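You operate a simulated robot arm through the tools that you are given. There is no shell and no other tool.

You run a simulated robot arm. Do the job below in one go: nothing can be reset, and whatever is moved stays where it is left.

TASK
Drop the three white beads from the holders into the basket and warm the basin into the green.
Fine: leave the stained bead; steam off at the end.
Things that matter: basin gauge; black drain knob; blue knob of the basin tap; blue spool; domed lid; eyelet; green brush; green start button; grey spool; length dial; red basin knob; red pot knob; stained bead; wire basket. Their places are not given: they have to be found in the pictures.

It is judged by the outcome, as a careful person would: the job done as asked, and still so three seconds after it is handed in. It fails if anything else is knocked over, pushed out of place, dropped, spilled or broken.

THE ROBOT
A 7-joint arm with a two-finger parallel gripper, fixed in place. Base frame: the origin is at the foot of the arm, x ahead of it, y to its left, z up. Readings come in m, rad, newtons and seconds.
Its first joint turns from -2.304 to 2.304 rad. Payload 3.91 kg.
The tool frame sits at the grasp point between the pads (the TCP): z along the fingers, y along the line on which they close. The tips reach 0.03 m beyond it. The gripper opens to 0.11 m. The fingers are 0.02 m wide and 0.01 m thick; the gripper's body (0.048 by 0.112 m) begins 0.055 m behind the TCP.
Orientation is that of the tool frame in the base frame, as a unit quaternion [x, y, z, w]. With the fingers straight down and closing along the base's y, the tool's x points along the base's -x, its y along +y and its z along -z.

THE INTERFACE
- The arm moves only by the tool send_rows. Its argument "motion" is a list of rows, each an object of numbers (a shift or turn left out is 0, a gripper value left out holds the last): "ax", "ay", "az": the turn, a rotation vector about the tool's x, y, z in rad; "dx", "dy", "dz": the shift along the tool's x, y, z in cm; "hand": the opening, from 0 (shut) to 1 (fully open). In form: [{"ax": .., "ay": .., "az": .., "dx": .., "dy": .., "dz": .., "hand": ..}, ...]. A call has 1 to 20 rows; each row shifts and turns the commanded pose from where the row before left it, along the tool's axes as they then stand. Each row takes 0.2 s and may step no farther than 0.05 m and 0.15 rad from the row before; otherwise, or with a gripper value out of range, the whole call is refused. A pose out of reach is approached as far as the arm can. The call stops where the force on the tool passes 40 N (or 10 N more than at its start, if that is more) or the arm is blocked; 0.2 s more then pass. Each finger travels about 0.108 m/s and halts on what it meets, pressing with about 26 N; the grip force reading is that of the motor and also rises with nothing between the fingers. The clock runs only during rows and for 0.2 s after the last one: add rows that do not move to give the fingers time. The reply holds the time, the measured pose of the TCP, the force on the tool along the base axes, the opening and the grip force, in the units named above and with some noise, with the torque about the TCP (base axes, N m) and any sound that the robot's microphone picked up.
- Cameras (640 x 400 px; columns grow to the right, rows downward): "scene" is fixed at [0.0486, 0.6496, 1.4202]; the picture's right is [-0.41, -0.91, 0.00], its down [-0.69, 0.31, -0.66] and it looks along [0.60, -0.27, -0.75] (base axes); focal length 260 px, centre (320, 200). "wrist" rides on the gripper at [0.072, 0.017, -0.103] in the tool frame; the picture's right is [-0.23, 0.97, 0.00], its down [-0.76, -0.18, -0.62] and it looks along [-0.61, -0.14, 0.78] (tool axes); focal length 222 px, centre (320, 200).
- get_image(camera): a new picture of that camera. It takes no simulated time.
- point_at(camera, pixels): for up to 12 pixels [column, row] of the newest picture of that camera ("zoom" is the newest enlarged one), the place [x, y, z] in the base frame of the surface seen there, good to about 0.003 m. It takes no simulated time.
- inspect(camera, box): a new picture of the part [left, top, right, bottom] of that camera's present view, enlarged. It takes no simulated time.
- close_job(): hands the job in; it is judged then, once.

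Open the gripper and draw the arm clear of the work before you hand the job in, unless the task says otherwise.

The tools are called after ">>>" by a JSON object that holds its "name" and its "arguments". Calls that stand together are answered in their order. send_rows: Moves the arm, as the interface text tells. Its arguments: {"type":"object","properties":{"motion":{"type":"array"}},"required":["motion"]} The other tools are called the same way: get_image (camera) takes a picture; point_at (camera, pixels) gives the place of the surface under pixels of a picture; inspect (camera, box) takes an enlarged picture of a part of a camera's view; close_job () hands the job in.

At the start:

```text
clock: 0.0
ee_pos: [0.2911, 0.4367, 1.1965]
tool_rot: [0.0, 1.0, 0.0, 0.0]
force: [0.3, -0.2, 0.6]
torque: [0.01, -0.04, -0.02]
finger_gap: 0.11
finger_force: 0.1
```

scene: 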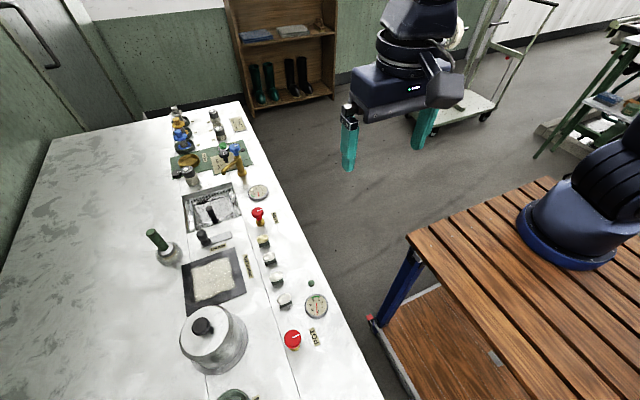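
wrist: 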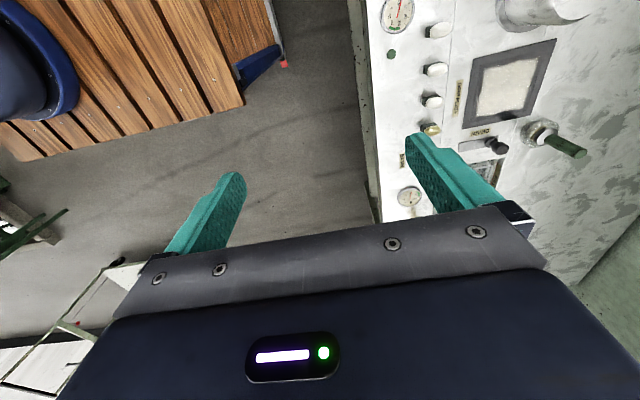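

The scene shows a worktop with the basin, pot, gauges and knobs on the left. I'll enlarge the parts to identify them.

>>> {"name": "inspect", "arguments": {"camera": "scene", "box": [160, 100, 320, 200]}}

>>> {"name": "inspect", "arguments": {"camera": "scene", "box": [140, 180, 300, 280]}}

>>> {"name": "inspect", "arguments": {"camera": "scene", "box": [170, 280, 362, 400]}}

```text
4.00 times, centred on (240, 150) of scene
```

zoom: 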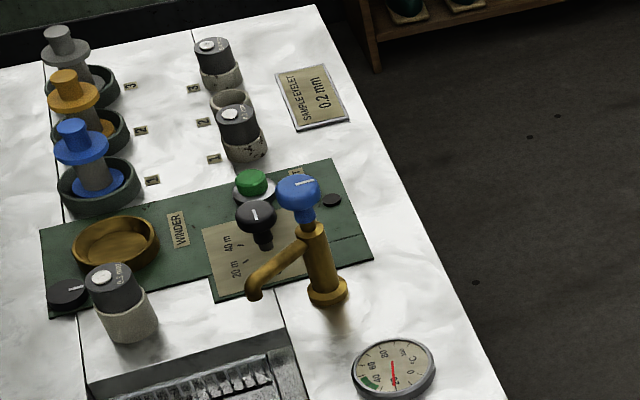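

```text
4.00 times, centred on (220, 230) of scene
```

zoom: 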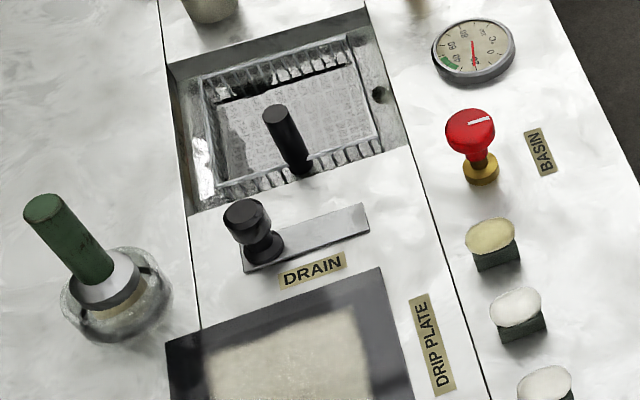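

```text
3.33 times, centred on (266, 340) of scene
```

zoom: 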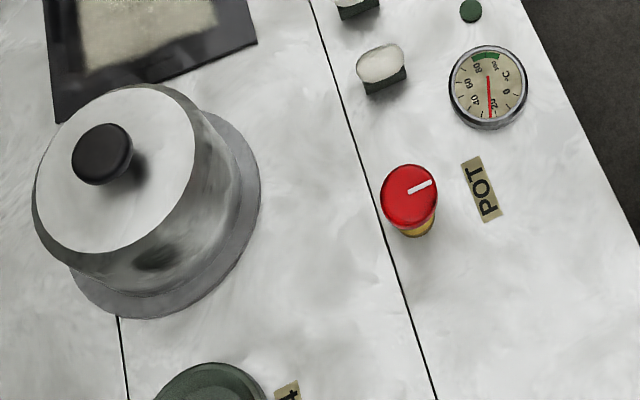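

The beads sit in holders near (263,240)–(285,300) and the basin with the wire basket is at (212,208). I'll get places for the main items.

>>> {"name": "get_image", "arguments": {"camera": "scene"}}

>>> {"name": "point_at", "arguments": {"camera": "scene", "pixels": [[263, 239], [269, 257], [277, 277], [284, 299], [258, 212], [259, 191], [211, 208], [204, 237], [234, 148], [292, 338], [316, 305], [312, 283]]}}

>>> {"name": "inspect", "arguments": {"camera": "scene", "box": [176, 176, 256, 226]}}

>>> {"name": "inspect", "arguments": {"camera": "scene", "box": [240, 226, 304, 316]}}

>>> {"name": "inspect", "arguments": {"camera": "scene", "box": [244, 180, 292, 228]}}

```text
taken
```

scene: 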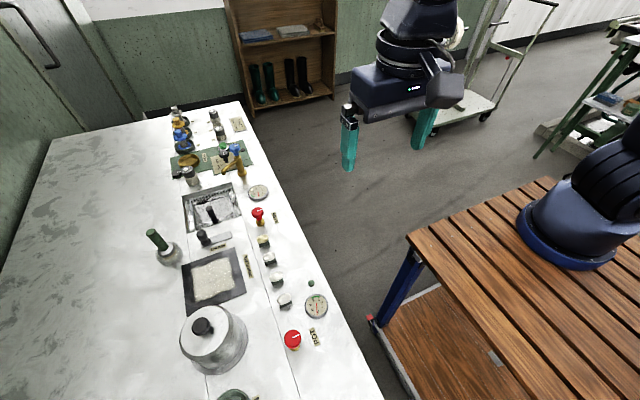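

```text
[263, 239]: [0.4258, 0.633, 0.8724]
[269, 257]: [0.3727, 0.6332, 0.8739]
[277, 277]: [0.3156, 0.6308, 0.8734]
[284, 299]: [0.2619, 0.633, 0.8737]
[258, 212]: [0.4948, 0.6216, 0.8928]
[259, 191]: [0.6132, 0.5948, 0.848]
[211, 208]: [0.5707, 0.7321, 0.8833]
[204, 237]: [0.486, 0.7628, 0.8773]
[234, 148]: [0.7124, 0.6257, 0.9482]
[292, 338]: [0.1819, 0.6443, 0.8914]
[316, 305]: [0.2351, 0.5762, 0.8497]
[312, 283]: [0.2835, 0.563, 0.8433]
```

```text
8.00 times, centred on (216, 201) of scene
```

zoom: 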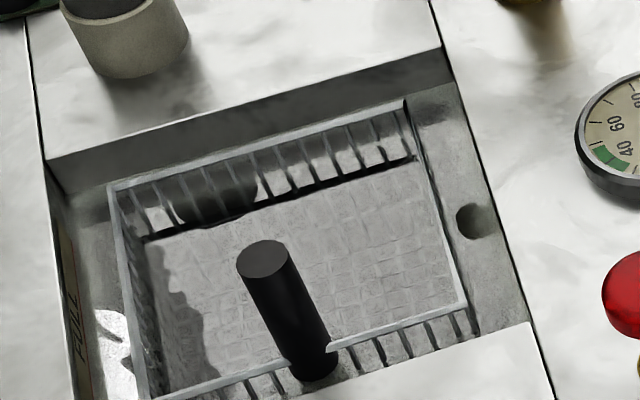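

```text
4.44 times, centred on (272, 271) of scene
```

zoom: 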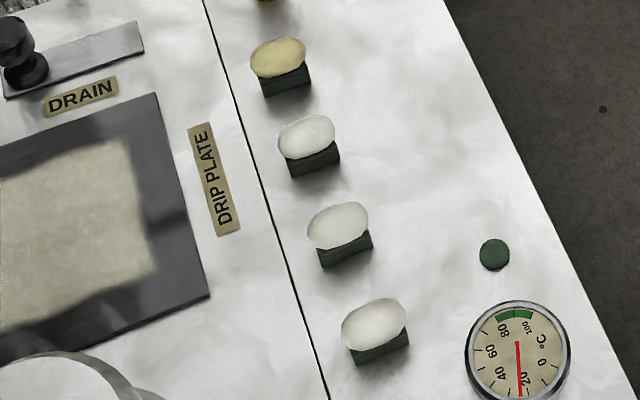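

```text
8.33 times, centred on (268, 204) of scene
```

zoom: 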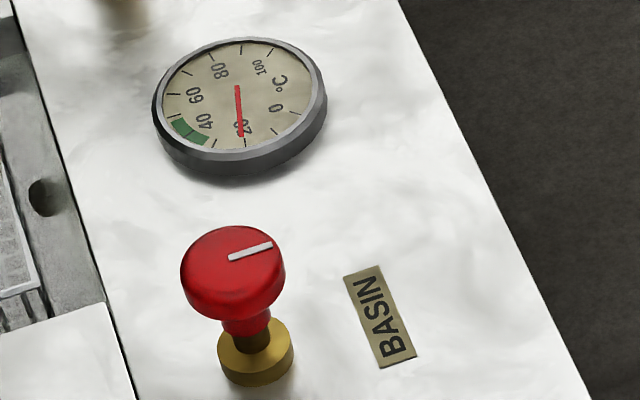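

The basin gauge reads about 20 with green near 35–45, and the stained bead is the yellowish one at (263,239). I'll move the wrist camera over the basin for a closer look at the water level and the basket.

>>> {"name": "send_rows", "arguments": {"motion": [{"dx": -3, "dy": 2.3, "dz": 0.6}, {"dx": -3, "dy": 2.3, "dz": 0.6}, {"dx": -3, "dy": 2.3, "dz": 0.6}, {"dx": -3, "dy": 2.3, "dz": 0.6}, {"dx": -3, "dy": 2.3, "dz": 0.6}, {"dx": -3, "dy": 2.3, "dz": 0.6}, {"dx": -3, "dy": 2.5, "dz": 0.9}, {}]}}

>>> {"name": "get_image", "arguments": {"camera": "wrist"}}

>>> {"name": "get_image", "arguments": {"camera": "scene"}}

```text
clock: 1.8
ee_pos: [0.5012, 0.6014, 1.1494]
tool_rot: [0.0, 1.0, 0.0, 0.001]
force: [0.3, 0.0, 0.0]
torque: [-0.01, 0.01, 0.01]
finger_gap: 0.1101
finger_force: 0.1
```

```text
taken
```

wrist: 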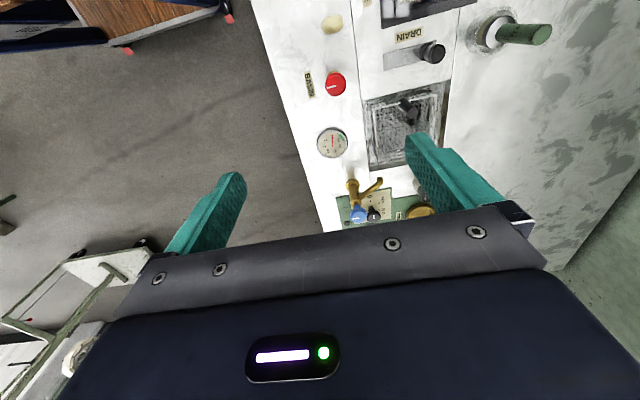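

```text
taken
```

scene: 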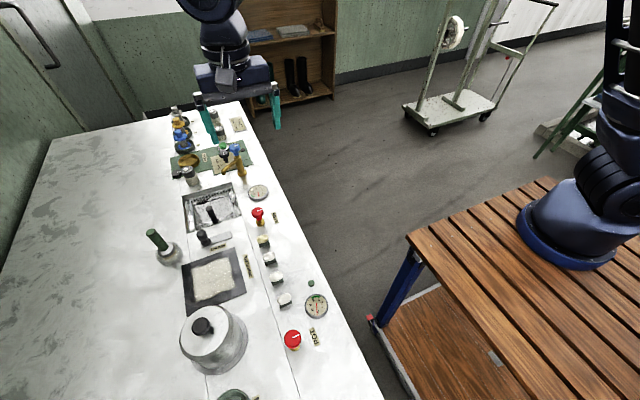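

The basin appears at (405,125) in the wrist picture; I enlarge it along with the drain slider.

>>> {"name": "inspect", "arguments": {"camera": "wrist", "box": [350, 70, 460, 180]}}

>>> {"name": "inspect", "arguments": {"camera": "wrist", "box": [370, 10, 470, 80]}}

>>> {"name": "inspect", "arguments": {"camera": "wrist", "box": [300, 60, 400, 240]}}

```text
3.64 times, centred on (405, 125) of wrist
```

zoom: 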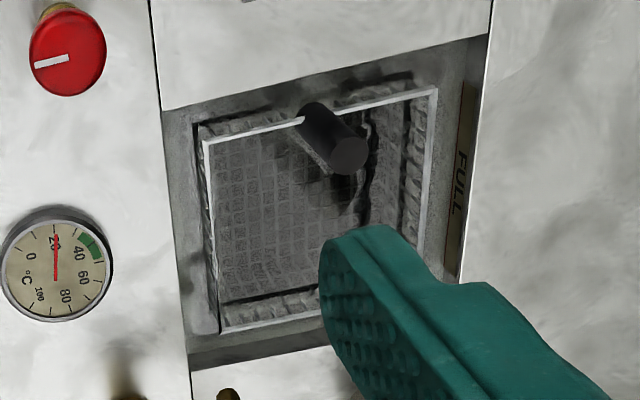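

```text
5.71 times, centred on (420, 45) of wrist
```

zoom: 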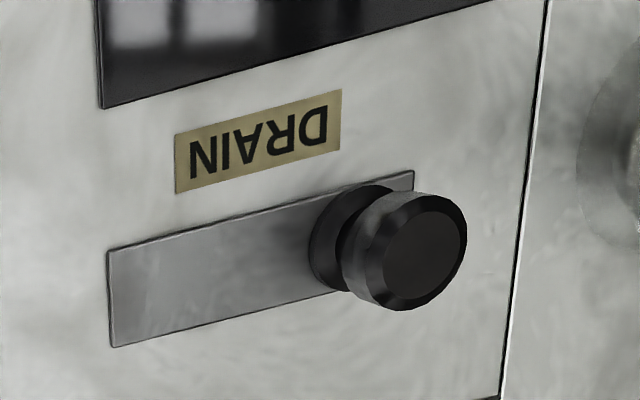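

```text
2.22 times, centred on (350, 150) of wrist
```

zoom: 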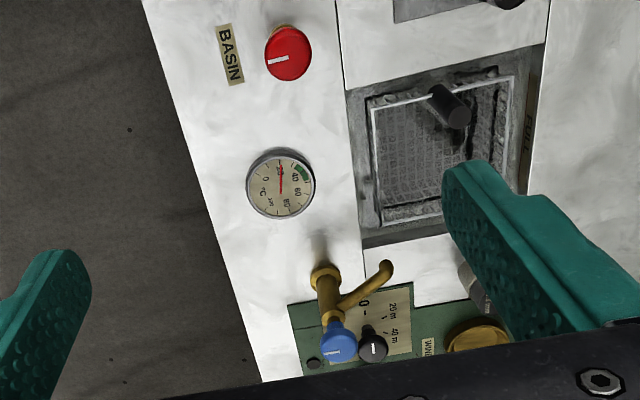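

Now I'll measure depths inside the basin to see whether there is water in it.

>>> {"name": "inspect", "arguments": {"camera": "wrist", "box": [355, 75, 451, 135]}}

>>> {"name": "point_at", "arguments": {"camera": "wrist", "pixels": [[385, 120], [380, 140], [390, 150], [371, 130], [440, 105], [445, 120], [409, 101], [413, 111], [372, 110], [410, 96], [437, 95], [379, 162]]}}

>>> {"name": "point_at", "arguments": {"camera": "scene", "pixels": [[215, 200], [225, 205], [200, 215], [188, 217], [232, 190], [235, 204], [190, 203], [208, 206], [230, 216], [210, 198], [213, 217], [222, 235]]}}

```text
6.67 times, centred on (403, 105) of wrist
```

zoom: 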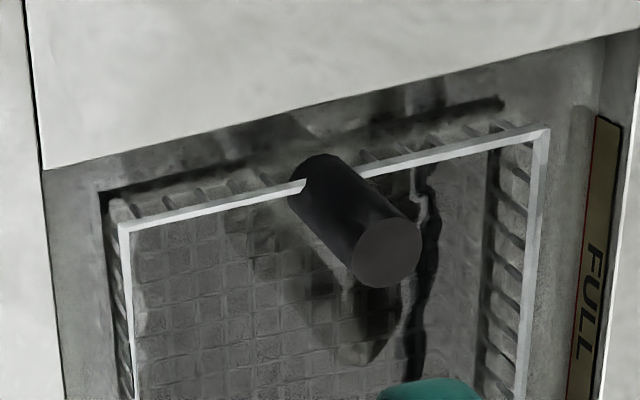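

```text
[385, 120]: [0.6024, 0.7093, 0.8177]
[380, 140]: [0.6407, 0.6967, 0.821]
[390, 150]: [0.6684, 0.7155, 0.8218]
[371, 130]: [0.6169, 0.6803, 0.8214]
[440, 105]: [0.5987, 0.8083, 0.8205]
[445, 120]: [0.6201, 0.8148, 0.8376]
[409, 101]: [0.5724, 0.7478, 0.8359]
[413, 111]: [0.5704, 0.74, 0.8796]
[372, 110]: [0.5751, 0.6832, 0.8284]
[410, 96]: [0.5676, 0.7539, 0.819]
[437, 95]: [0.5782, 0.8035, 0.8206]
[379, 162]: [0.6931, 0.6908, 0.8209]
```

```text
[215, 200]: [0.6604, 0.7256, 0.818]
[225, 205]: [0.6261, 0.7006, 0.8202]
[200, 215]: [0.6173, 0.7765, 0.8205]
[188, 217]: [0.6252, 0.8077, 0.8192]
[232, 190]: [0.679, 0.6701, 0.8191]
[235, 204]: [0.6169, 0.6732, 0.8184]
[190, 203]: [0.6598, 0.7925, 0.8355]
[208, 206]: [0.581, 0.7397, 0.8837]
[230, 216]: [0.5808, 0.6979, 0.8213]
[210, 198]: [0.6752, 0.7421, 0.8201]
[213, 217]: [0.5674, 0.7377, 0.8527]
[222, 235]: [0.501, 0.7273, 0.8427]
```

A flat surface at z≈0.82 across the whole basin indicates it holds water, about 2 cm below the worktop (0.843). Next I check the FULL strip in the zoom at (590,270).

>>> {"name": "point_at", "arguments": {"camera": "zoom", "pixels": [[606, 130], [600, 180], [592, 240], [585, 330], [577, 360], [612, 250], [125, 226], [540, 135], [385, 255], [320, 180], [345, 215], [565, 250]]}}

>>> {"name": "send_rows", "arguments": {"motion": [{"dx": 3.5, "dz": 3}, {"dx": 3.5, "dz": 3}, {"dx": 3.5, "dz": 3}, {"dx": 3.5, "dz": 3}, {"dz": 3}, {}]}}

>>> {"name": "get_image", "arguments": {"camera": "wrist"}}

```text
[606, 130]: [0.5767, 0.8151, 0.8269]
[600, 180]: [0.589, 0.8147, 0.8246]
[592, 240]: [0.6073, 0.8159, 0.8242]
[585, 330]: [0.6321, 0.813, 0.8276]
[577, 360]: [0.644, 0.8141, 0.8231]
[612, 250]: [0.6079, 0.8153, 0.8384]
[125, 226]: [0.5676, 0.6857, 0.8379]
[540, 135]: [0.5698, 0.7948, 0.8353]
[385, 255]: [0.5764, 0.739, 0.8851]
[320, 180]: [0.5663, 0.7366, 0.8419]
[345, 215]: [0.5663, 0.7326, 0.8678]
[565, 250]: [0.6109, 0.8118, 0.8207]
```

```text
clock: 3.2
ee_pos: [0.3628, 0.601, 0.9991]
tool_rot: [0.0, 1.0, -0.001, 0.0]
force: [0.4, -0.2, 0.2]
torque: [0.03, 0.0, -0.02]
finger_gap: 0.11
finger_force: 0.0
```

```text
taken
```

wrist: 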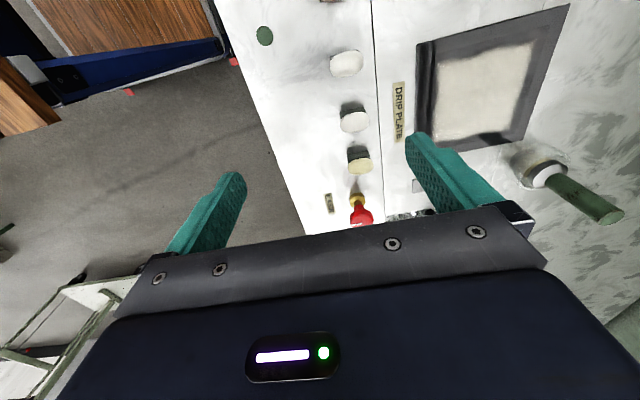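

The red line of the FULL strip is at z≈0.822, so the basin is filled to it. I enlarge the beads at (350,65)–(360,160).

>>> {"name": "inspect", "arguments": {"camera": "wrist", "box": [300, 30, 412, 100]}}

>>> {"name": "point_at", "arguments": {"camera": "zoom", "pixels": [[182, 190], [250, 130], [362, 190], [300, 110], [270, 260], [270, 185]]}}

>>> {"name": "inspect", "arguments": {"camera": "wrist", "box": [310, 90, 406, 180]}}

```text
5.71 times, centred on (356, 65) of wrist
```

zoom: 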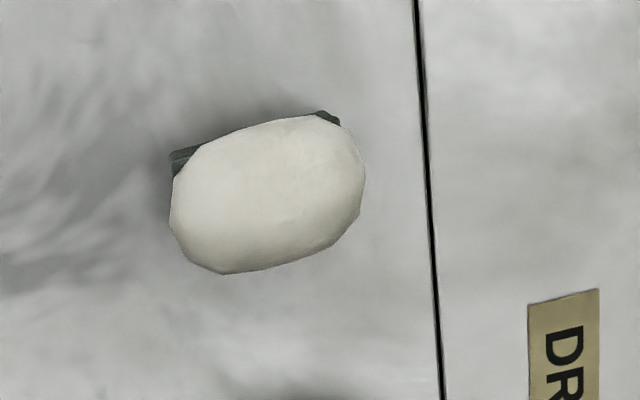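

```text
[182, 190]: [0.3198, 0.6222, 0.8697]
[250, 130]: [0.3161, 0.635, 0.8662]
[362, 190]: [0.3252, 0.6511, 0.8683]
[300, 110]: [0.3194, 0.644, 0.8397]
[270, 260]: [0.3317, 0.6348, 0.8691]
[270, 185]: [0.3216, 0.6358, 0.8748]
```

```text
4.44 times, centred on (358, 135) of wrist
```

zoom: 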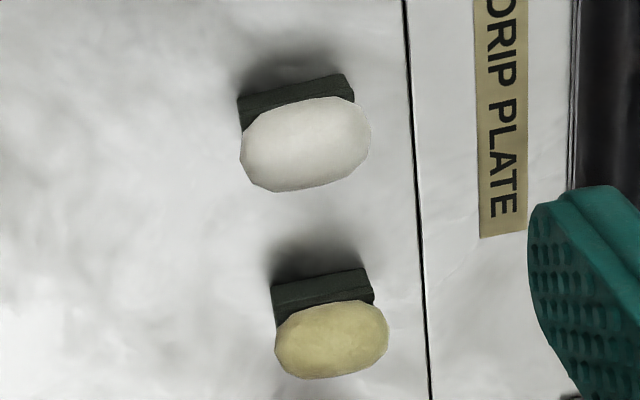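

I measure bead and holder extents in the newest zoom: white bead at (305,143), stained bead at (330,340), holder edges at (240,98) and (350,78).

>>> {"name": "point_at", "arguments": {"camera": "zoom", "pixels": [[305, 120], [305, 143], [305, 183], [246, 145], [366, 135], [242, 100], [345, 80], [295, 92], [295, 105], [320, 280], [330, 340], [322, 296]]}}

>>> {"name": "point_at", "arguments": {"camera": "scene", "pixels": [[265, 246], [271, 263], [279, 284], [287, 306], [283, 302], [289, 296], [278, 301], [284, 294], [277, 272], [270, 253], [240, 170], [225, 172]]}}

```text
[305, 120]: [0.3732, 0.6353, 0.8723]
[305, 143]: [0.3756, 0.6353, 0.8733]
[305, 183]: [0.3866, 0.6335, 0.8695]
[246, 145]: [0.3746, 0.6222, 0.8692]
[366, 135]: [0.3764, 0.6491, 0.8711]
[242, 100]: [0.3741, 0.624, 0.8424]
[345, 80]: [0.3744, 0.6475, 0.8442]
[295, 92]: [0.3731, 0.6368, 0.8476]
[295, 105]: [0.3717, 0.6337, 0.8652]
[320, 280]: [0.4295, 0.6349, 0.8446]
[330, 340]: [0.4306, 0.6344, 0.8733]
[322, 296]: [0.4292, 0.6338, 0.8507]
```

```text
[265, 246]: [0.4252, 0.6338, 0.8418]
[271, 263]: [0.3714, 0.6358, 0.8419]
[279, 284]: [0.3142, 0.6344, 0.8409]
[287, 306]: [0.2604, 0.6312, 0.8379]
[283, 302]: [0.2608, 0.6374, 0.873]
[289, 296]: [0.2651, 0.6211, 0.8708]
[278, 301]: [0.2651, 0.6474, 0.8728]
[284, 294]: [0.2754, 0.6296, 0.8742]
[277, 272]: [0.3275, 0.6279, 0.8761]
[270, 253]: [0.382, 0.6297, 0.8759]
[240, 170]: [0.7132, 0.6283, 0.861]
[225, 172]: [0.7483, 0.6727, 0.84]
```

Beads are about 3 cm long in y and 2 cm wide in x, with centres near x = 0.268, 0.323, 0.378 (white) and 0.433 (stained), y≈0.636, top z≈0.876. I turn the gripper 90° to close along x, narrow the opening and go above the third bead.

>>> {"name": "send_rows", "arguments": {"motion": [{"az": -0.1428, "hand": 0.42}, {"az": -0.1428}, {"az": -0.1428}, {"az": -0.1428}, {"az": -0.1428}, {"az": -0.1428}, {"az": -0.1428}, {"az": -0.1428}, {"az": -0.1428}, {"az": -0.1428}, {"az": -0.1428}, {"dx": -3.5, "dy": -1.5, "dz": 2}, {"dz": 2.5}, {"dz": 2}, {}, {}]}}

>>> {"name": "get_image", "arguments": {"camera": "wrist"}}

>>> {"name": "get_image", "arguments": {"camera": "scene"}}

```text
clock: 6.6
ee_pos: [0.3764, 0.6371, 0.9369]
tool_rot: [-0.707, 0.708, 0.0, 0.0]
force: [-0.4, 0.0, -0.7]
torque: [0.01, -0.01, 0.02]
finger_gap: 0.0462
finger_force: 0.0
```

```text
taken
```

wrist: 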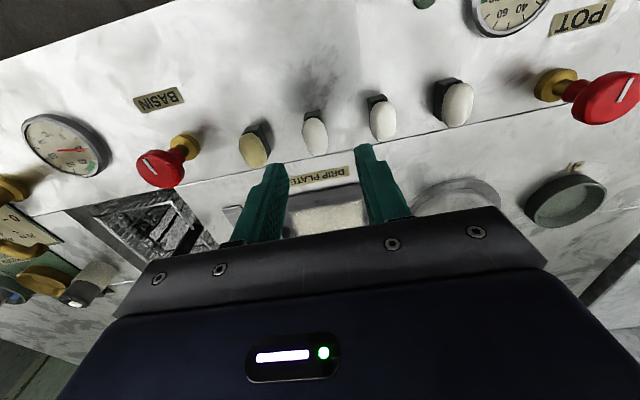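

```text
taken
```

scene: 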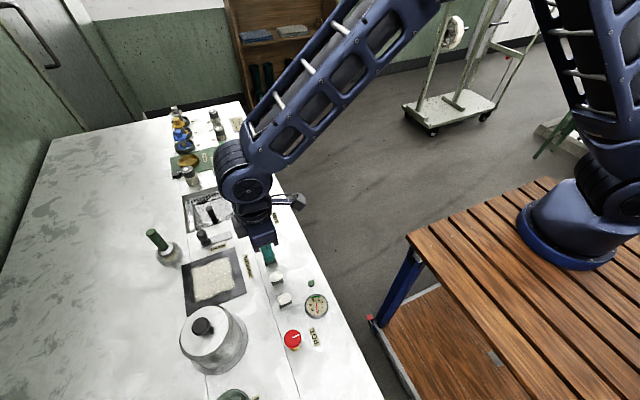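

The fingers at columns ~275 and ~365 straddle the third bead at (314,137). I measure the beads from this viewpoint.

>>> {"name": "point_at", "arguments": {"camera": "wrist", "pixels": [[303, 135], [314, 137], [326, 135], [314, 119], [314, 153], [383, 120], [371, 120], [395, 120], [458, 105], [442, 105], [472, 105], [253, 152]]}}

>>> {"name": "inspect", "arguments": {"camera": "wrist", "box": [230, 70, 486, 230]}}

```text
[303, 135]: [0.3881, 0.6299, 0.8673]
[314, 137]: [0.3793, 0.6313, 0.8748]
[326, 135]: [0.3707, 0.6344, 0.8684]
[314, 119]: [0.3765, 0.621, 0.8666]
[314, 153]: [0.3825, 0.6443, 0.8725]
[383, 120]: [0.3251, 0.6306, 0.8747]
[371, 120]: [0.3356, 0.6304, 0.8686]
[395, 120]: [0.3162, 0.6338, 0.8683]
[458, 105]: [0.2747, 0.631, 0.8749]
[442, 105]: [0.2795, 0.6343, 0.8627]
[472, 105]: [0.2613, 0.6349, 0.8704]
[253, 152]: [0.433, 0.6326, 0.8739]
```

```text
2.50 times, centred on (358, 150) of wrist
```

zoom: 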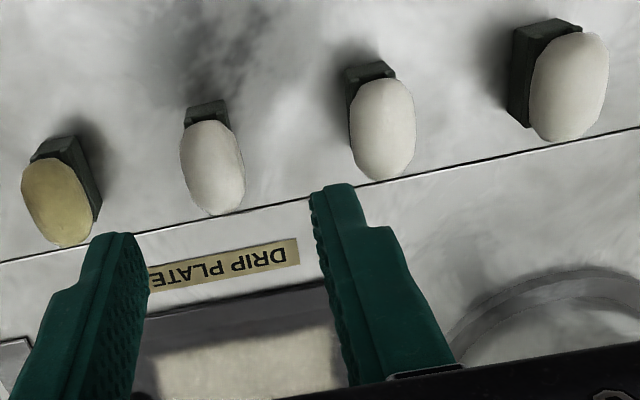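

Bead 3's centre is (0.379, 0.635, 0.866). I lower so that the tips pass about 1 cm below its centre, checking the height before closing.

>>> {"name": "send_rows", "arguments": {"motion": [{"dy": -0.15, "dz": 2.5}, {"dz": 2.0}, {}, {}]}}

>>> {"name": "inspect", "arguments": {"camera": "wrist", "box": [230, 70, 486, 230]}}

```text
clock: 7.6
ee_pos: [0.3793, 0.6361, 0.8905]
tool_rot: [-0.707, 0.707, 0.0, 0.0]
force: [0.0, -0.6, 0.0]
torque: [0.0, -0.02, -0.03]
finger_gap: 0.0462
finger_force: 0.1
```

```text
2.50 times, centred on (358, 150) of wrist
```

zoom: 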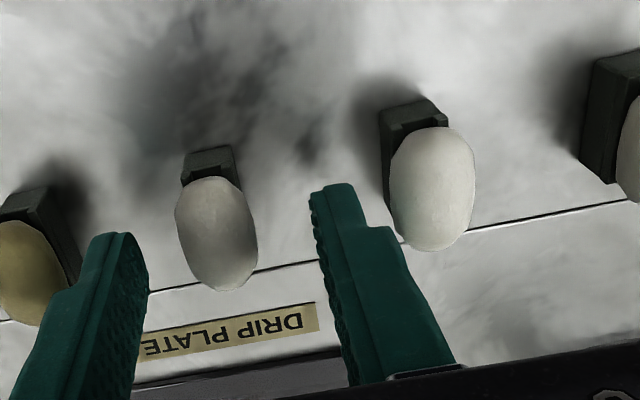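

The tips stand clear of both neighbours. I lower 4 mm more and close gently on the bead.

>>> {"name": "send_rows", "arguments": {"motion": [{"dz": 0.4}, {"hand": 0.25}, {"hand": 0.18}, {"hand": 0.15}, {}, {}]}}

>>> {"name": "inspect", "arguments": {"camera": "wrist", "box": [230, 70, 486, 230]}}

```text
clock: 9.0
ee_pos: [0.379, 0.6377, 0.8874]
tool_rot: [0.707, -0.707, 0.0, 0.0]
force: [0.5, -0.2, 1.1]
torque: [0.04, -0.01, 0.0]
finger_gap: 0.0176
finger_force: 9.6
```

```text
2.50 times, centred on (358, 150) of wrist
```

zoom: 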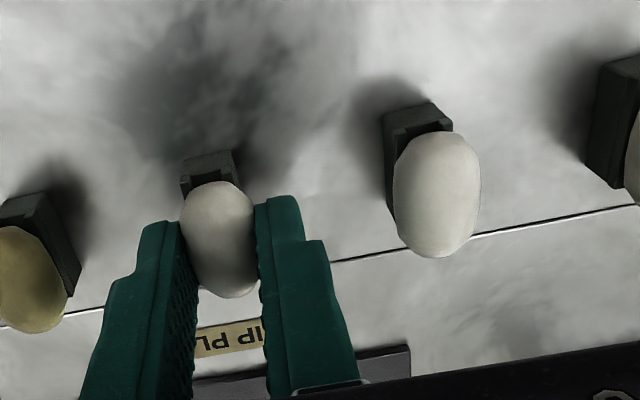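

The gap reads 17.6 mm with 9.6 N, so the bead is held. I lift it 11.5 cm and carry it over the basket.

>>> {"name": "send_rows", "arguments": {"motion": [{"dz": -1.5}, {"dz": -3}, {"dz": -3.5}, {"dz": -3.5}, {"dy": -3, "dx": -0.8}, {"dy": -4, "dx": -1.2}, {"dy": -4, "dx": -1.2}, {"dy": -4, "dx": -1.2}, {"dy": -4, "dx": -1.2}, {"dy": -4, "dx": -1.2}, {"dy": -3.6, "dx": -1.1}, {}, {}]}}

>>> {"name": "get_image", "arguments": {"camera": "wrist"}}

>>> {"name": "get_image", "arguments": {"camera": "scene"}}

```text
clock: 11.8
ee_pos: [0.6458, 0.7112, 1.0015]
tool_rot: [0.707, -0.707, -0.001, 0.0]
force: [0.3, -0.7, 0.8]
torque: [0.0, 0.01, 0.0]
finger_gap: 0.0173
finger_force: 1.7
```

```text
taken
```

wrist: 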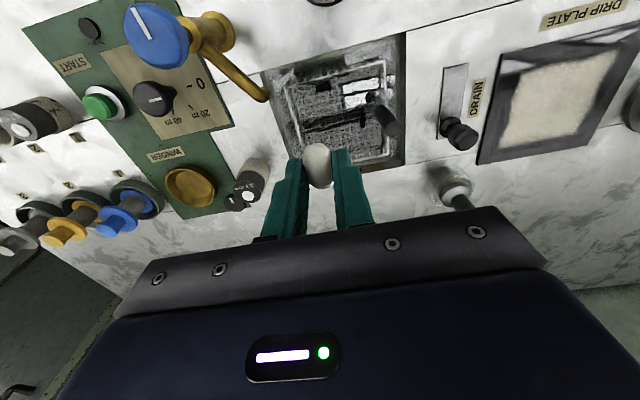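

```text
taken
```

scene: 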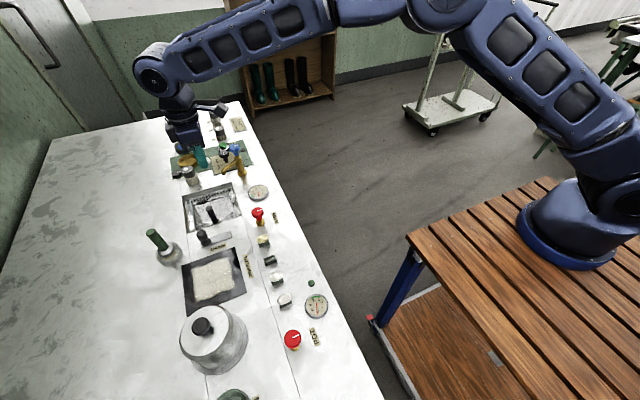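

The bead is held over the basin. I check where the tap spout (267,95), its blue knob (155,35) and the basket rim are before lowering.

>>> {"name": "point_at", "arguments": {"camera": "wrist", "pixels": [[266, 96], [240, 75], [213, 35], [155, 35], [188, 40], [318, 160], [386, 118], [290, 125], [300, 160], [345, 130], [385, 80], [275, 85]]}}

>>> {"name": "inspect", "arguments": {"camera": "wrist", "box": [240, 50, 432, 170]}}

```text
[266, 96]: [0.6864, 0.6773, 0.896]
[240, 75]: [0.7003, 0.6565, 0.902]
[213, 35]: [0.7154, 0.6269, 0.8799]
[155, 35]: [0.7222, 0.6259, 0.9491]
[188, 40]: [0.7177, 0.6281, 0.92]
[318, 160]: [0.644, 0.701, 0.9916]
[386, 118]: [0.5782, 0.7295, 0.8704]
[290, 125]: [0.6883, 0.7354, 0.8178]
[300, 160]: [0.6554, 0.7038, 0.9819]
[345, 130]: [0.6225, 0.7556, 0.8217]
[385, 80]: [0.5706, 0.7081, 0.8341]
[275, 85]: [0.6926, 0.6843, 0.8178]
```

```text
3.33 times, centred on (336, 110) of wrist
```

zoom: 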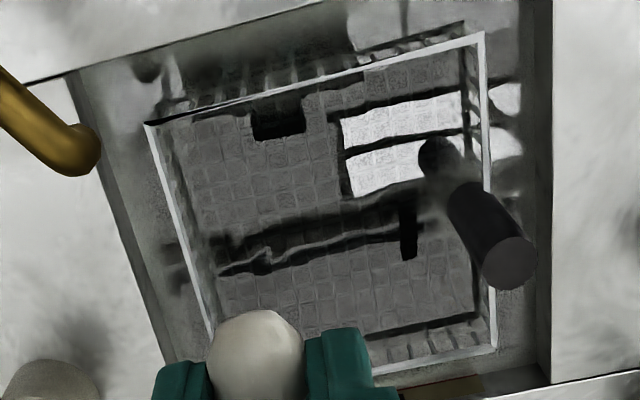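

The spout tip is at (0.686, 0.677, 0.896), so I shift back to x≈0.62 to keep the gripper body clear, then lower to just above the water and release.

>>> {"name": "send_rows", "arguments": {"motion": [{"dy": 2.5}, {"dz": 3.5}, {"dz": 3.5}, {"dz": 3.5}, {"dz": 2.3}, {"dz": 0.8}, {}, {}]}}

>>> {"name": "get_image", "arguments": {"camera": "wrist"}}

>>> {"name": "inspect", "arguments": {"camera": "scene", "box": [160, 130, 288, 230]}}

```text
clock: 13.6
ee_pos: [0.6205, 0.7134, 0.8661]
tool_rot: [0.707, -0.707, 0.0, 0.0]
force: [0.6, 0.7, 0.3]
torque: [0.02, 0.03, -0.01]
finger_gap: 0.0178
finger_force: 9.6
```

```text
taken
```

wrist: 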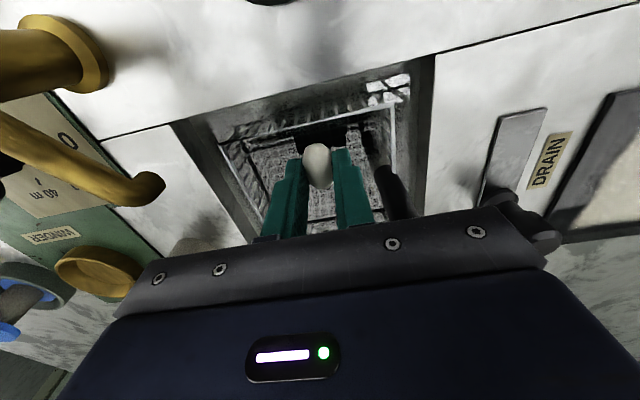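

```text
4.00 times, centred on (224, 180) of scene
```

zoom: 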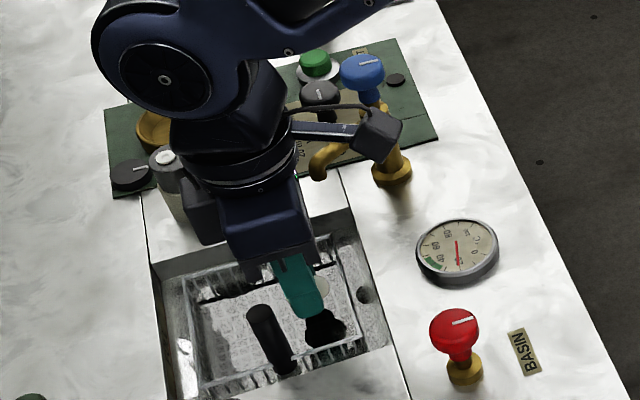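

The bead is inside the basket outline just above the water, clear of the handle. I open to 0.32 to release it.

>>> {"name": "send_rows", "arguments": {"motion": [{"hand": 0.22}, {"hand": 0.32}, {}, {}, {"dz": -3}, {"dz": -4}, {"dz": -4}, {}]}}

>>> {"name": "get_image", "arguments": {"camera": "wrist"}}

>>> {"name": "inspect", "arguments": {"camera": "scene", "box": [160, 150, 288, 230]}}

```text
clock: 15.4
ee_pos: [0.62, 0.7117, 0.9757]
tool_rot: [-0.706, 0.708, 0.0, 0.0]
force: [-0.3, 0.2, 0.4]
torque: [0.02, -0.01, 0.03]
finger_gap: 0.0353
finger_force: 0.0
```

```text
taken
```

wrist: 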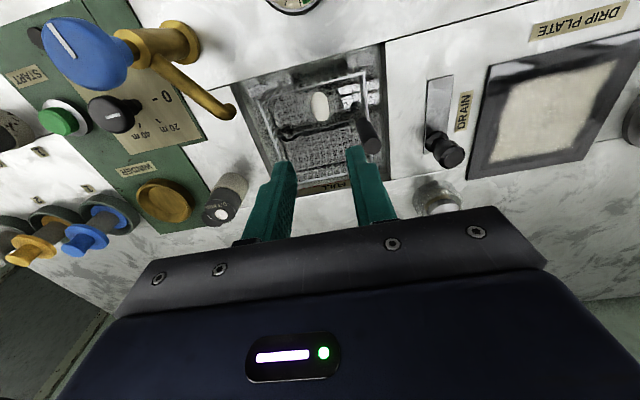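

```text
5.00 times, centred on (224, 190) of scene
```

zoom: 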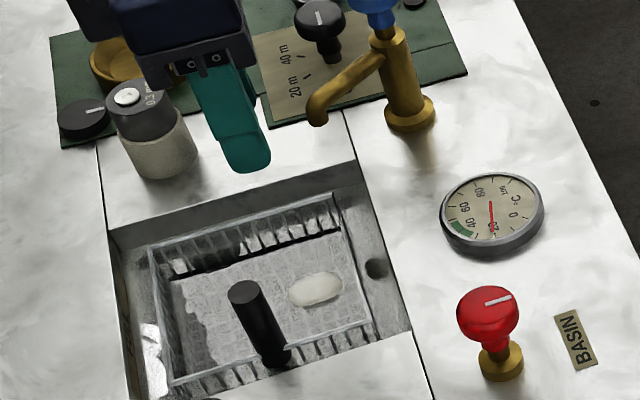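

The first bead lies in the basket at (315,290) of the zoom. Now I return to bead 2 at (0.325, 0.636) and go down to 2 cm above the grasp height.

>>> {"name": "point_at", "arguments": {"camera": "wrist", "pixels": [[320, 105], [318, 112], [300, 110]]}}

>>> {"name": "send_rows", "arguments": {"motion": [{"dy": 3, "dx": 0.9, "hand": 0.42}, {"dy": 3.8, "dx": 1.0}, {"dy": 3.8, "dx": 1.0}, {"dy": 3.8, "dx": 1.0}, {"dy": 3.8, "dx": 1.0}, {"dy": 3.8, "dx": 1.0}, {"dy": 3.8, "dx": 1.0}, {"dy": 3.7, "dx": 1.0}, {"dz": 3}, {"dz": 2.8}, {}, {}]}}

>>> {"name": "get_image", "arguments": {"camera": "wrist"}}

```text
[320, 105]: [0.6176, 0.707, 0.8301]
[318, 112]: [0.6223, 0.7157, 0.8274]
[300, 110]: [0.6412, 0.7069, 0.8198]
```

```text
clock: 18.0
ee_pos: [0.3237, 0.6333, 0.9191]
tool_rot: [0.707, -0.707, 0.0, -0.001]
force: [-0.7, 0.3, 0.4]
torque: [0.01, 0.05, -0.01]
finger_gap: 0.0461
finger_force: 0.1
```

```text
taken
```

wrist: 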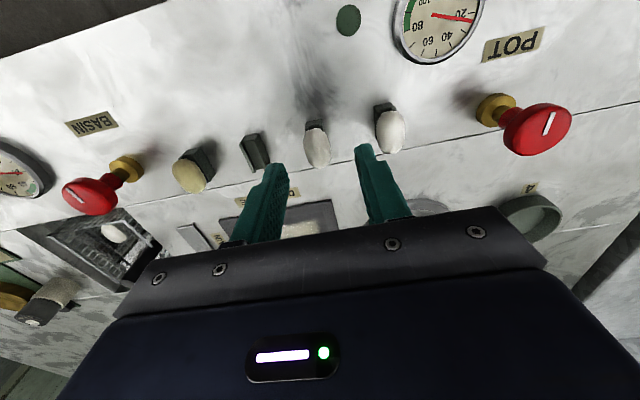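

Bead 2 is between the fingers at (317,143). I check its centre before descending.

>>> {"name": "point_at", "arguments": {"camera": "wrist", "pixels": [[305, 143], [317, 145], [330, 143], [390, 130], [377, 130], [404, 130]]}}

>>> {"name": "send_rows", "arguments": {"motion": [{"dz": 2}, {"dz": 1}, {}, {"hand": 0.25}, {"hand": 0.18}, {"hand": 0.15}, {}, {}]}}

>>> {"name": "inspect", "arguments": {"camera": "wrist", "box": [230, 70, 486, 230]}}

```text
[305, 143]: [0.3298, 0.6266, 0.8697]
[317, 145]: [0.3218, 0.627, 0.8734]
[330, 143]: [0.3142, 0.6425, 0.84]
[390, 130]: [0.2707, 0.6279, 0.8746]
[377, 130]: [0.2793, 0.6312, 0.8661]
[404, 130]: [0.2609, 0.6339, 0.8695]
```

```text
clock: 19.8
ee_pos: [0.3239, 0.6365, 0.8893]
tool_rot: [0.707, -0.707, 0.0, 0.0]
force: [0.3, 0.5, -0.3]
torque: [-0.02, 0.02, 0.0]
finger_gap: 0.0179
finger_force: 9.9
```

```text
2.50 times, centred on (358, 150) of wrist
```

zoom: 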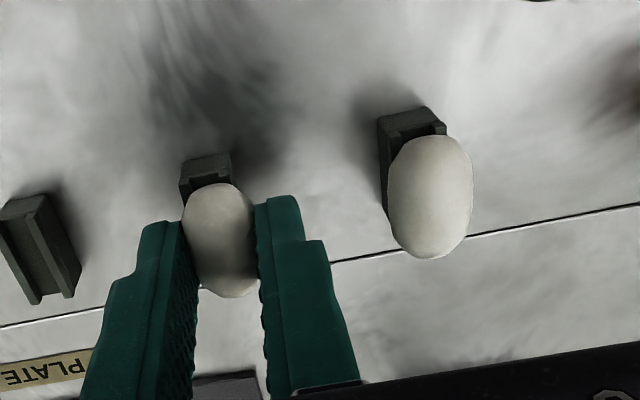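

Bead 2 is held (17.9 mm, 9.9 N). I lift and carry it to the free far-left part of the basket at about (0.60, 0.765).

>>> {"name": "send_rows", "arguments": {"motion": [{"dz": -1.5}, {"dz": -3.5}, {"dz": -4}, {"dy": -2.5, "dx": -1.1}, {"dy": -3.6, "dx": -1.7}, {"dy": -3.6, "dx": -1.7}, {"dy": -3.6, "dx": -1.7}, {"dy": -3.6, "dx": -1.7}, {"dy": -3.6, "dx": -1.7}, {"dy": -3.6, "dx": -1.7}, {"dy": -3.4, "dx": -1.6}, {}, {"dz": 3}, {"dz": 3}, {}, {}]}}

>>> {"name": "get_image", "arguments": {"camera": "wrist"}}

>>> {"name": "inspect", "arguments": {"camera": "scene", "box": [160, 150, 288, 230]}}

```text
clock: 23.2
ee_pos: [0.5995, 0.7638, 0.918]
tool_rot: [0.707, -0.707, 0.0, 0.0]
force: [-0.1, -0.8, -0.4]
torque: [0.01, -0.04, -0.05]
finger_gap: 0.0173
finger_force: 1.8
```

```text
taken
```

wrist: 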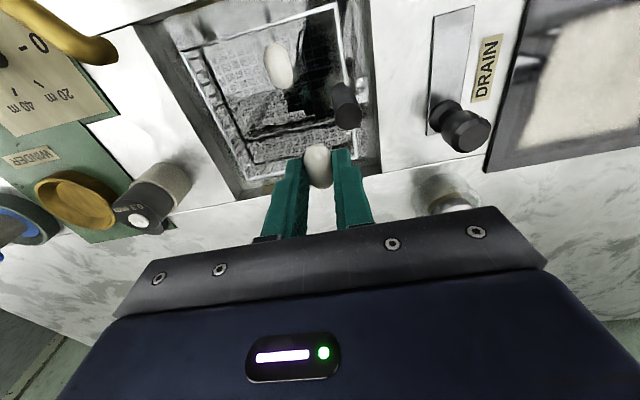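

```text
5.00 times, centred on (224, 190) of scene
```

zoom: 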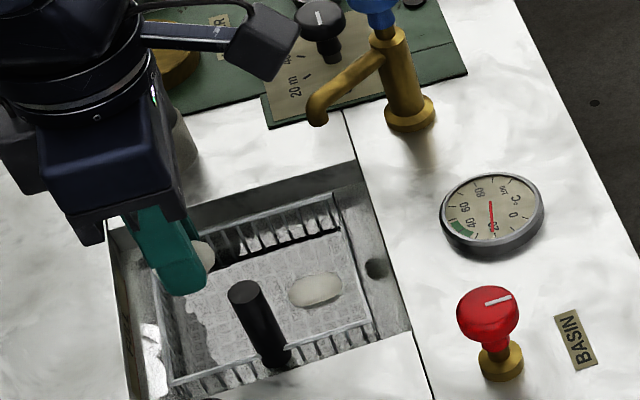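

The bead is over the open part of the basket, left of the handle. I lower another 4.8 cm and release.

>>> {"name": "send_rows", "arguments": {"motion": [{"dz": 2.5}, {"dz": 1.8}, {"dz": 0.5}, {}, {"hand": 0.22}, {"hand": 0.32}, {}, {}, {"dz": -3}, {"dz": -4}, {"dz": -4}, {}]}}

>>> {"name": "get_image", "arguments": {"camera": "wrist"}}

>>> {"name": "inspect", "arguments": {"camera": "scene", "box": [160, 150, 288, 230]}}

```text
clock: 25.8
ee_pos: [0.5979, 0.767, 0.981]
tool_rot: [-0.707, 0.707, -0.001, 0.001]
force: [0.0, -0.1, 0.0]
torque: [-0.01, -0.02, -0.01]
finger_gap: 0.0352
finger_force: 0.0
```

```text
taken
```

wrist: 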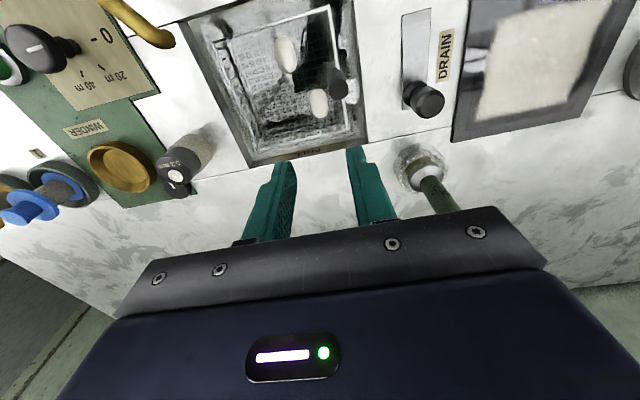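

```text
5.00 times, centred on (224, 190) of scene
```

zoom: 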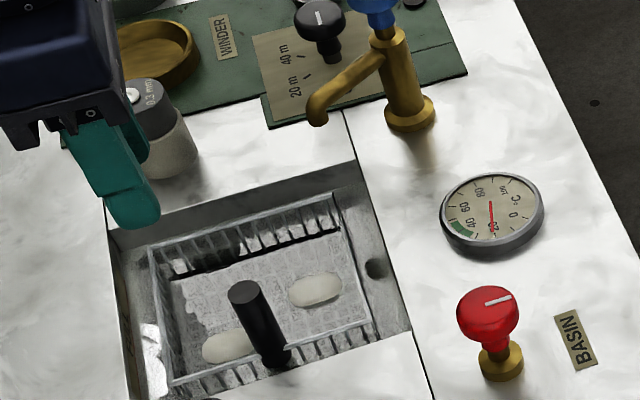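

Two beads float in the basket. Next I go to bead 1 at (0.270, 0.636).

>>> {"name": "send_rows", "arguments": {"motion": [{"dy": 3.0, "dx": 1.2, "hand": 0.42}, {"dy": 3.75, "dx": 1.4625}, {"dy": 3.75, "dx": 1.4625}, {"dy": 3.75, "dx": 1.4625}, {"dy": 3.75, "dx": 1.4625}, {"dy": 3.75, "dx": 1.4625}, {"dy": 3.75, "dx": 1.4625}, {"dy": 3.75, "dx": 1.4625}, {"dy": 3.75, "dx": 1.4625}, {"dz": 3}, {"dz": 3.2}, {}, {}]}}

>>> {"name": "get_image", "arguments": {"camera": "wrist"}}

>>> {"name": "point_at", "arguments": {"camera": "wrist", "pixels": [[305, 143], [317, 145], [330, 143], [317, 130]]}}

```text
clock: 28.6
ee_pos: [0.2665, 0.6363, 0.9181]
tool_rot: [0.707, -0.707, 0.0, 0.0]
force: [0.6, 0.5, -0.5]
torque: [-0.01, -0.01, -0.03]
finger_gap: 0.0463
finger_force: 0.0
```

```text
taken
```

wrist: 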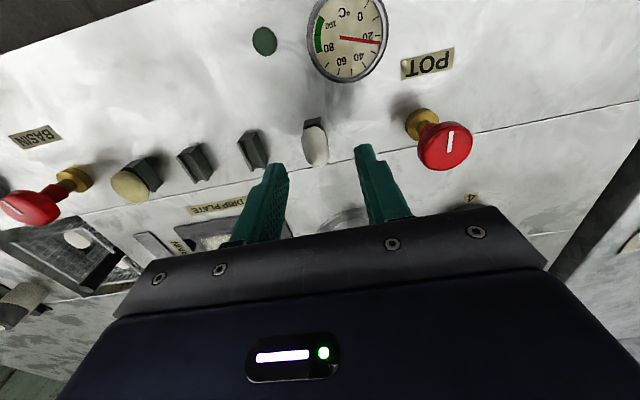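

```text
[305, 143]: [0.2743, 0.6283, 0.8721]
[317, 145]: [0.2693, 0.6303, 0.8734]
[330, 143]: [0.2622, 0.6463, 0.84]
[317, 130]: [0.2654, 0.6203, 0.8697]
```

Bead 1 is centred between the fingers (centre ≈0.269, 0.635). I descend 3 cm and close.

>>> {"name": "send_rows", "arguments": {"motion": [{"dz": 2}, {"dz": 1}, {}, {"hand": 0.25}, {"hand": 0.18}, {"hand": 0.15}, {}, {}]}}

>>> {"name": "inspect", "arguments": {"camera": "wrist", "box": [230, 70, 486, 230]}}

```text
clock: 30.4
ee_pos: [0.2662, 0.6346, 0.8879]
tool_rot: [0.707, -0.707, 0.0, 0.0]
force: [0.0, 0.7, 0.3]
torque: [0.0, 0.02, 0.02]
finger_gap: 0.0177
finger_force: 9.4
```

```text
2.50 times, centred on (358, 150) of wrist
```

zoom: 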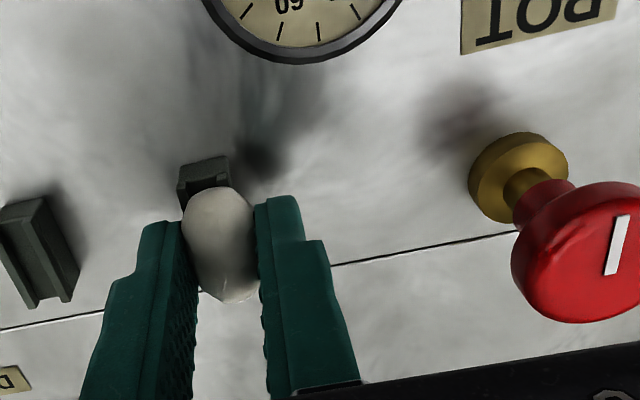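

Bead 1 is held (17.7 mm, 9.4 N). I lift and carry it to the still-free part of the basket near (0.645, 0.735).

>>> {"name": "send_rows", "arguments": {"motion": [{"dz": -1.5}, {"dz": -3.5}, {"dz": -4}, {"dy": -2.5, "dx": -0.6}, {"dy": -3.5, "dx": -0.93}, {"dy": -3.5, "dx": -0.93}, {"dy": -3.5, "dx": -0.93}, {"dy": -3.5, "dx": -0.93}, {"dy": -3.5, "dx": -0.93}, {"dy": -3.5, "dx": -0.93}, {"dy": -3.5, "dx": -0.93}, {"dy": -3.5, "dx": -0.93}, {"dy": -3.5, "dx": -0.93}, {"dy": -3.5, "dx": -0.93}, {}, {"dz": 3}, {"dz": 2}, {}, {}]}}

>>> {"name": "get_image", "arguments": {"camera": "wrist"}}

>>> {"name": "inspect", "arguments": {"camera": "scene", "box": [160, 150, 288, 230]}}

```text
clock: 34.4
ee_pos: [0.6438, 0.7347, 0.928]
tool_rot: [0.707, -0.707, 0.0, 0.0]
force: [-0.7, 0.1, 0.5]
torque: [-0.02, -0.02, -0.01]
finger_gap: 0.0174
finger_force: 0.8
```

```text
taken
```

wrist: 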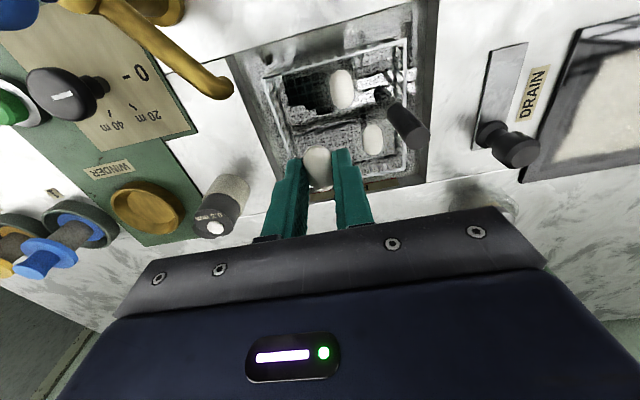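

```text
5.00 times, centred on (224, 190) of scene
```

zoom: 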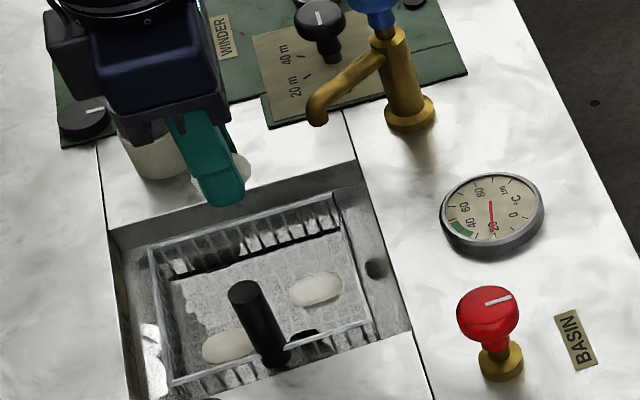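

Before lowering I check where the small grey cylinder at (220,200) is, since the gripper's body comes close to it.

>>> {"name": "point_at", "arguments": {"camera": "wrist", "pixels": [[228, 190], [240, 195], [212, 222], [225, 212], [225, 85], [215, 80], [375, 140], [342, 88], [278, 130], [300, 110]]}}

```text
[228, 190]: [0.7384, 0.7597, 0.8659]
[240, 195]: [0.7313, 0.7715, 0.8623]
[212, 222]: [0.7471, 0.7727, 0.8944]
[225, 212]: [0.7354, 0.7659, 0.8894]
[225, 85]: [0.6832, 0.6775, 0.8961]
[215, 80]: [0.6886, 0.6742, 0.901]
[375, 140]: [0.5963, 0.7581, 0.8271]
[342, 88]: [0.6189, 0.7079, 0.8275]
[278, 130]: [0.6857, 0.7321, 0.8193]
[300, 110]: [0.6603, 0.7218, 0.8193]
```

The cylinder starts at x≈0.73 with its top at 0.894, so there is clearance. I lower 5.6 cm, release and rise.

>>> {"name": "send_rows", "arguments": {"motion": [{"dz": 3}, {"dz": 2}, {"dz": 0.6}, {}, {"hand": 0.22}, {"hand": 0.3}, {}, {}, {"dz": -3}, {"dz": -4}, {"dz": -4}, {"dz": -1}]}}

>>> {"name": "get_image", "arguments": {"camera": "wrist"}}

>>> {"name": "inspect", "arguments": {"camera": "scene", "box": [160, 150, 288, 230]}}

```text
clock: 37.0
ee_pos: [0.6422, 0.7334, 0.9901]
tool_rot: [0.707, -0.707, 0.0, 0.0]
force: [0.9, 0.8, -0.2]
torque: [0.0, -0.01, -0.02]
finger_gap: 0.033
finger_force: 0.1
```

```text
taken
```

wrist: 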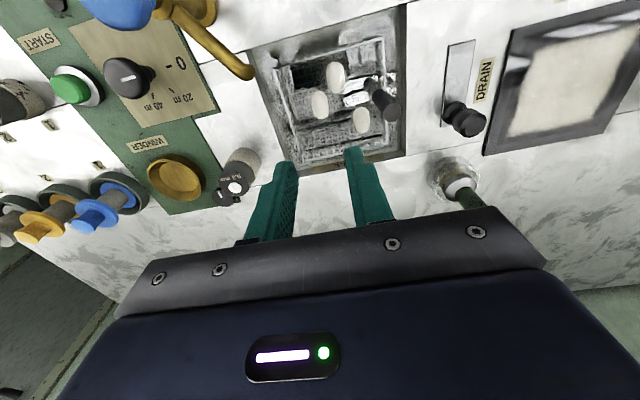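

```text
5.00 times, centred on (224, 190) of scene
```

zoom: 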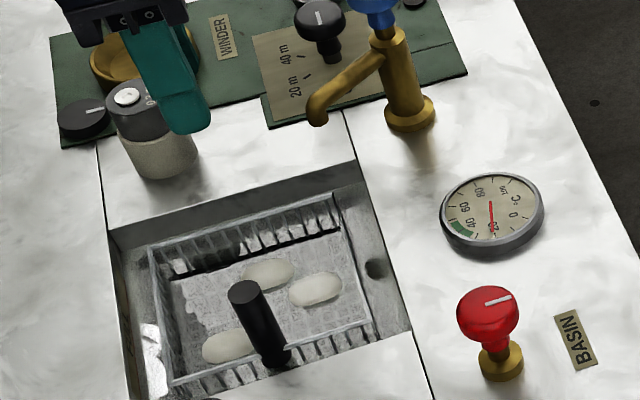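

All three white beads are in the basket. Now I locate the red basin knob, cap around (258,212) in the scene picture, plus its surroundings.

>>> {"name": "inspect", "arguments": {"camera": "scene", "box": [240, 180, 288, 230]}}

>>> {"name": "point_at", "arguments": {"camera": "scene", "pixels": [[258, 212], [253, 212], [263, 211], [258, 208], [258, 215], [259, 222], [262, 222], [258, 218]]}}

```text
8.00 times, centred on (264, 205) of scene
```

zoom: 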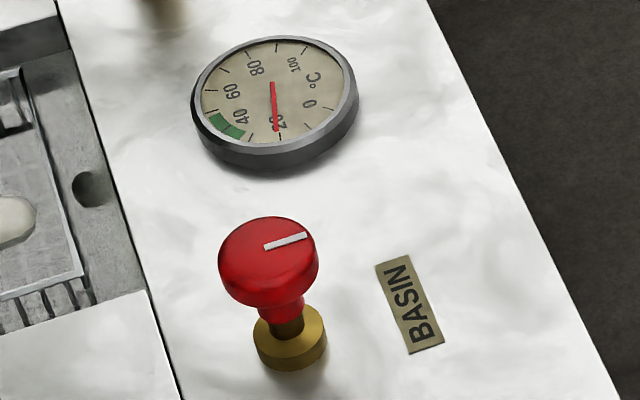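

```text
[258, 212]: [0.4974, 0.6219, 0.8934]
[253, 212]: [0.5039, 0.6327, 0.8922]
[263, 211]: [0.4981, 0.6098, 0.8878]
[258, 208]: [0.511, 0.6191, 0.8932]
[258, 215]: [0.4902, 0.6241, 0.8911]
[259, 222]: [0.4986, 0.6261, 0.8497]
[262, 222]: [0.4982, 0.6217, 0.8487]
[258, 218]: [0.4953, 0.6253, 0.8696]
```

I measure the cap's top face in the zoom, around centre (268,250).

>>> {"name": "point_at", "arguments": {"camera": "zoom", "pixels": [[268, 250], [228, 250], [312, 248], [268, 222], [268, 280], [268, 300], [285, 310], [290, 325], [260, 340], [320, 335], [290, 350], [268, 266]]}}

>>> {"name": "inspect", "arguments": {"camera": "scene", "box": [248, 182, 272, 200]}}

```text
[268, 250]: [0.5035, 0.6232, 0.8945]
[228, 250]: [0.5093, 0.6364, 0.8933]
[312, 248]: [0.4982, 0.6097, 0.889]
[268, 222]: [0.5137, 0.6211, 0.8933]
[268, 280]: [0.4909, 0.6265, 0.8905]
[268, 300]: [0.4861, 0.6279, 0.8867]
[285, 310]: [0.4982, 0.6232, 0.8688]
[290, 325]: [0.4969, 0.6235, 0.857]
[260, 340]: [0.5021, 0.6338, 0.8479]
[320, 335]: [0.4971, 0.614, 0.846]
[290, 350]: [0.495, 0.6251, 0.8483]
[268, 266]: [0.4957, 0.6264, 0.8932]
```

```text
16.00 times, centred on (260, 191) of scene
```

zoom: 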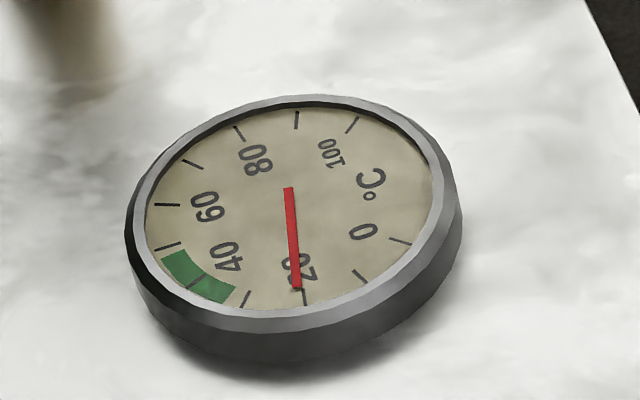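

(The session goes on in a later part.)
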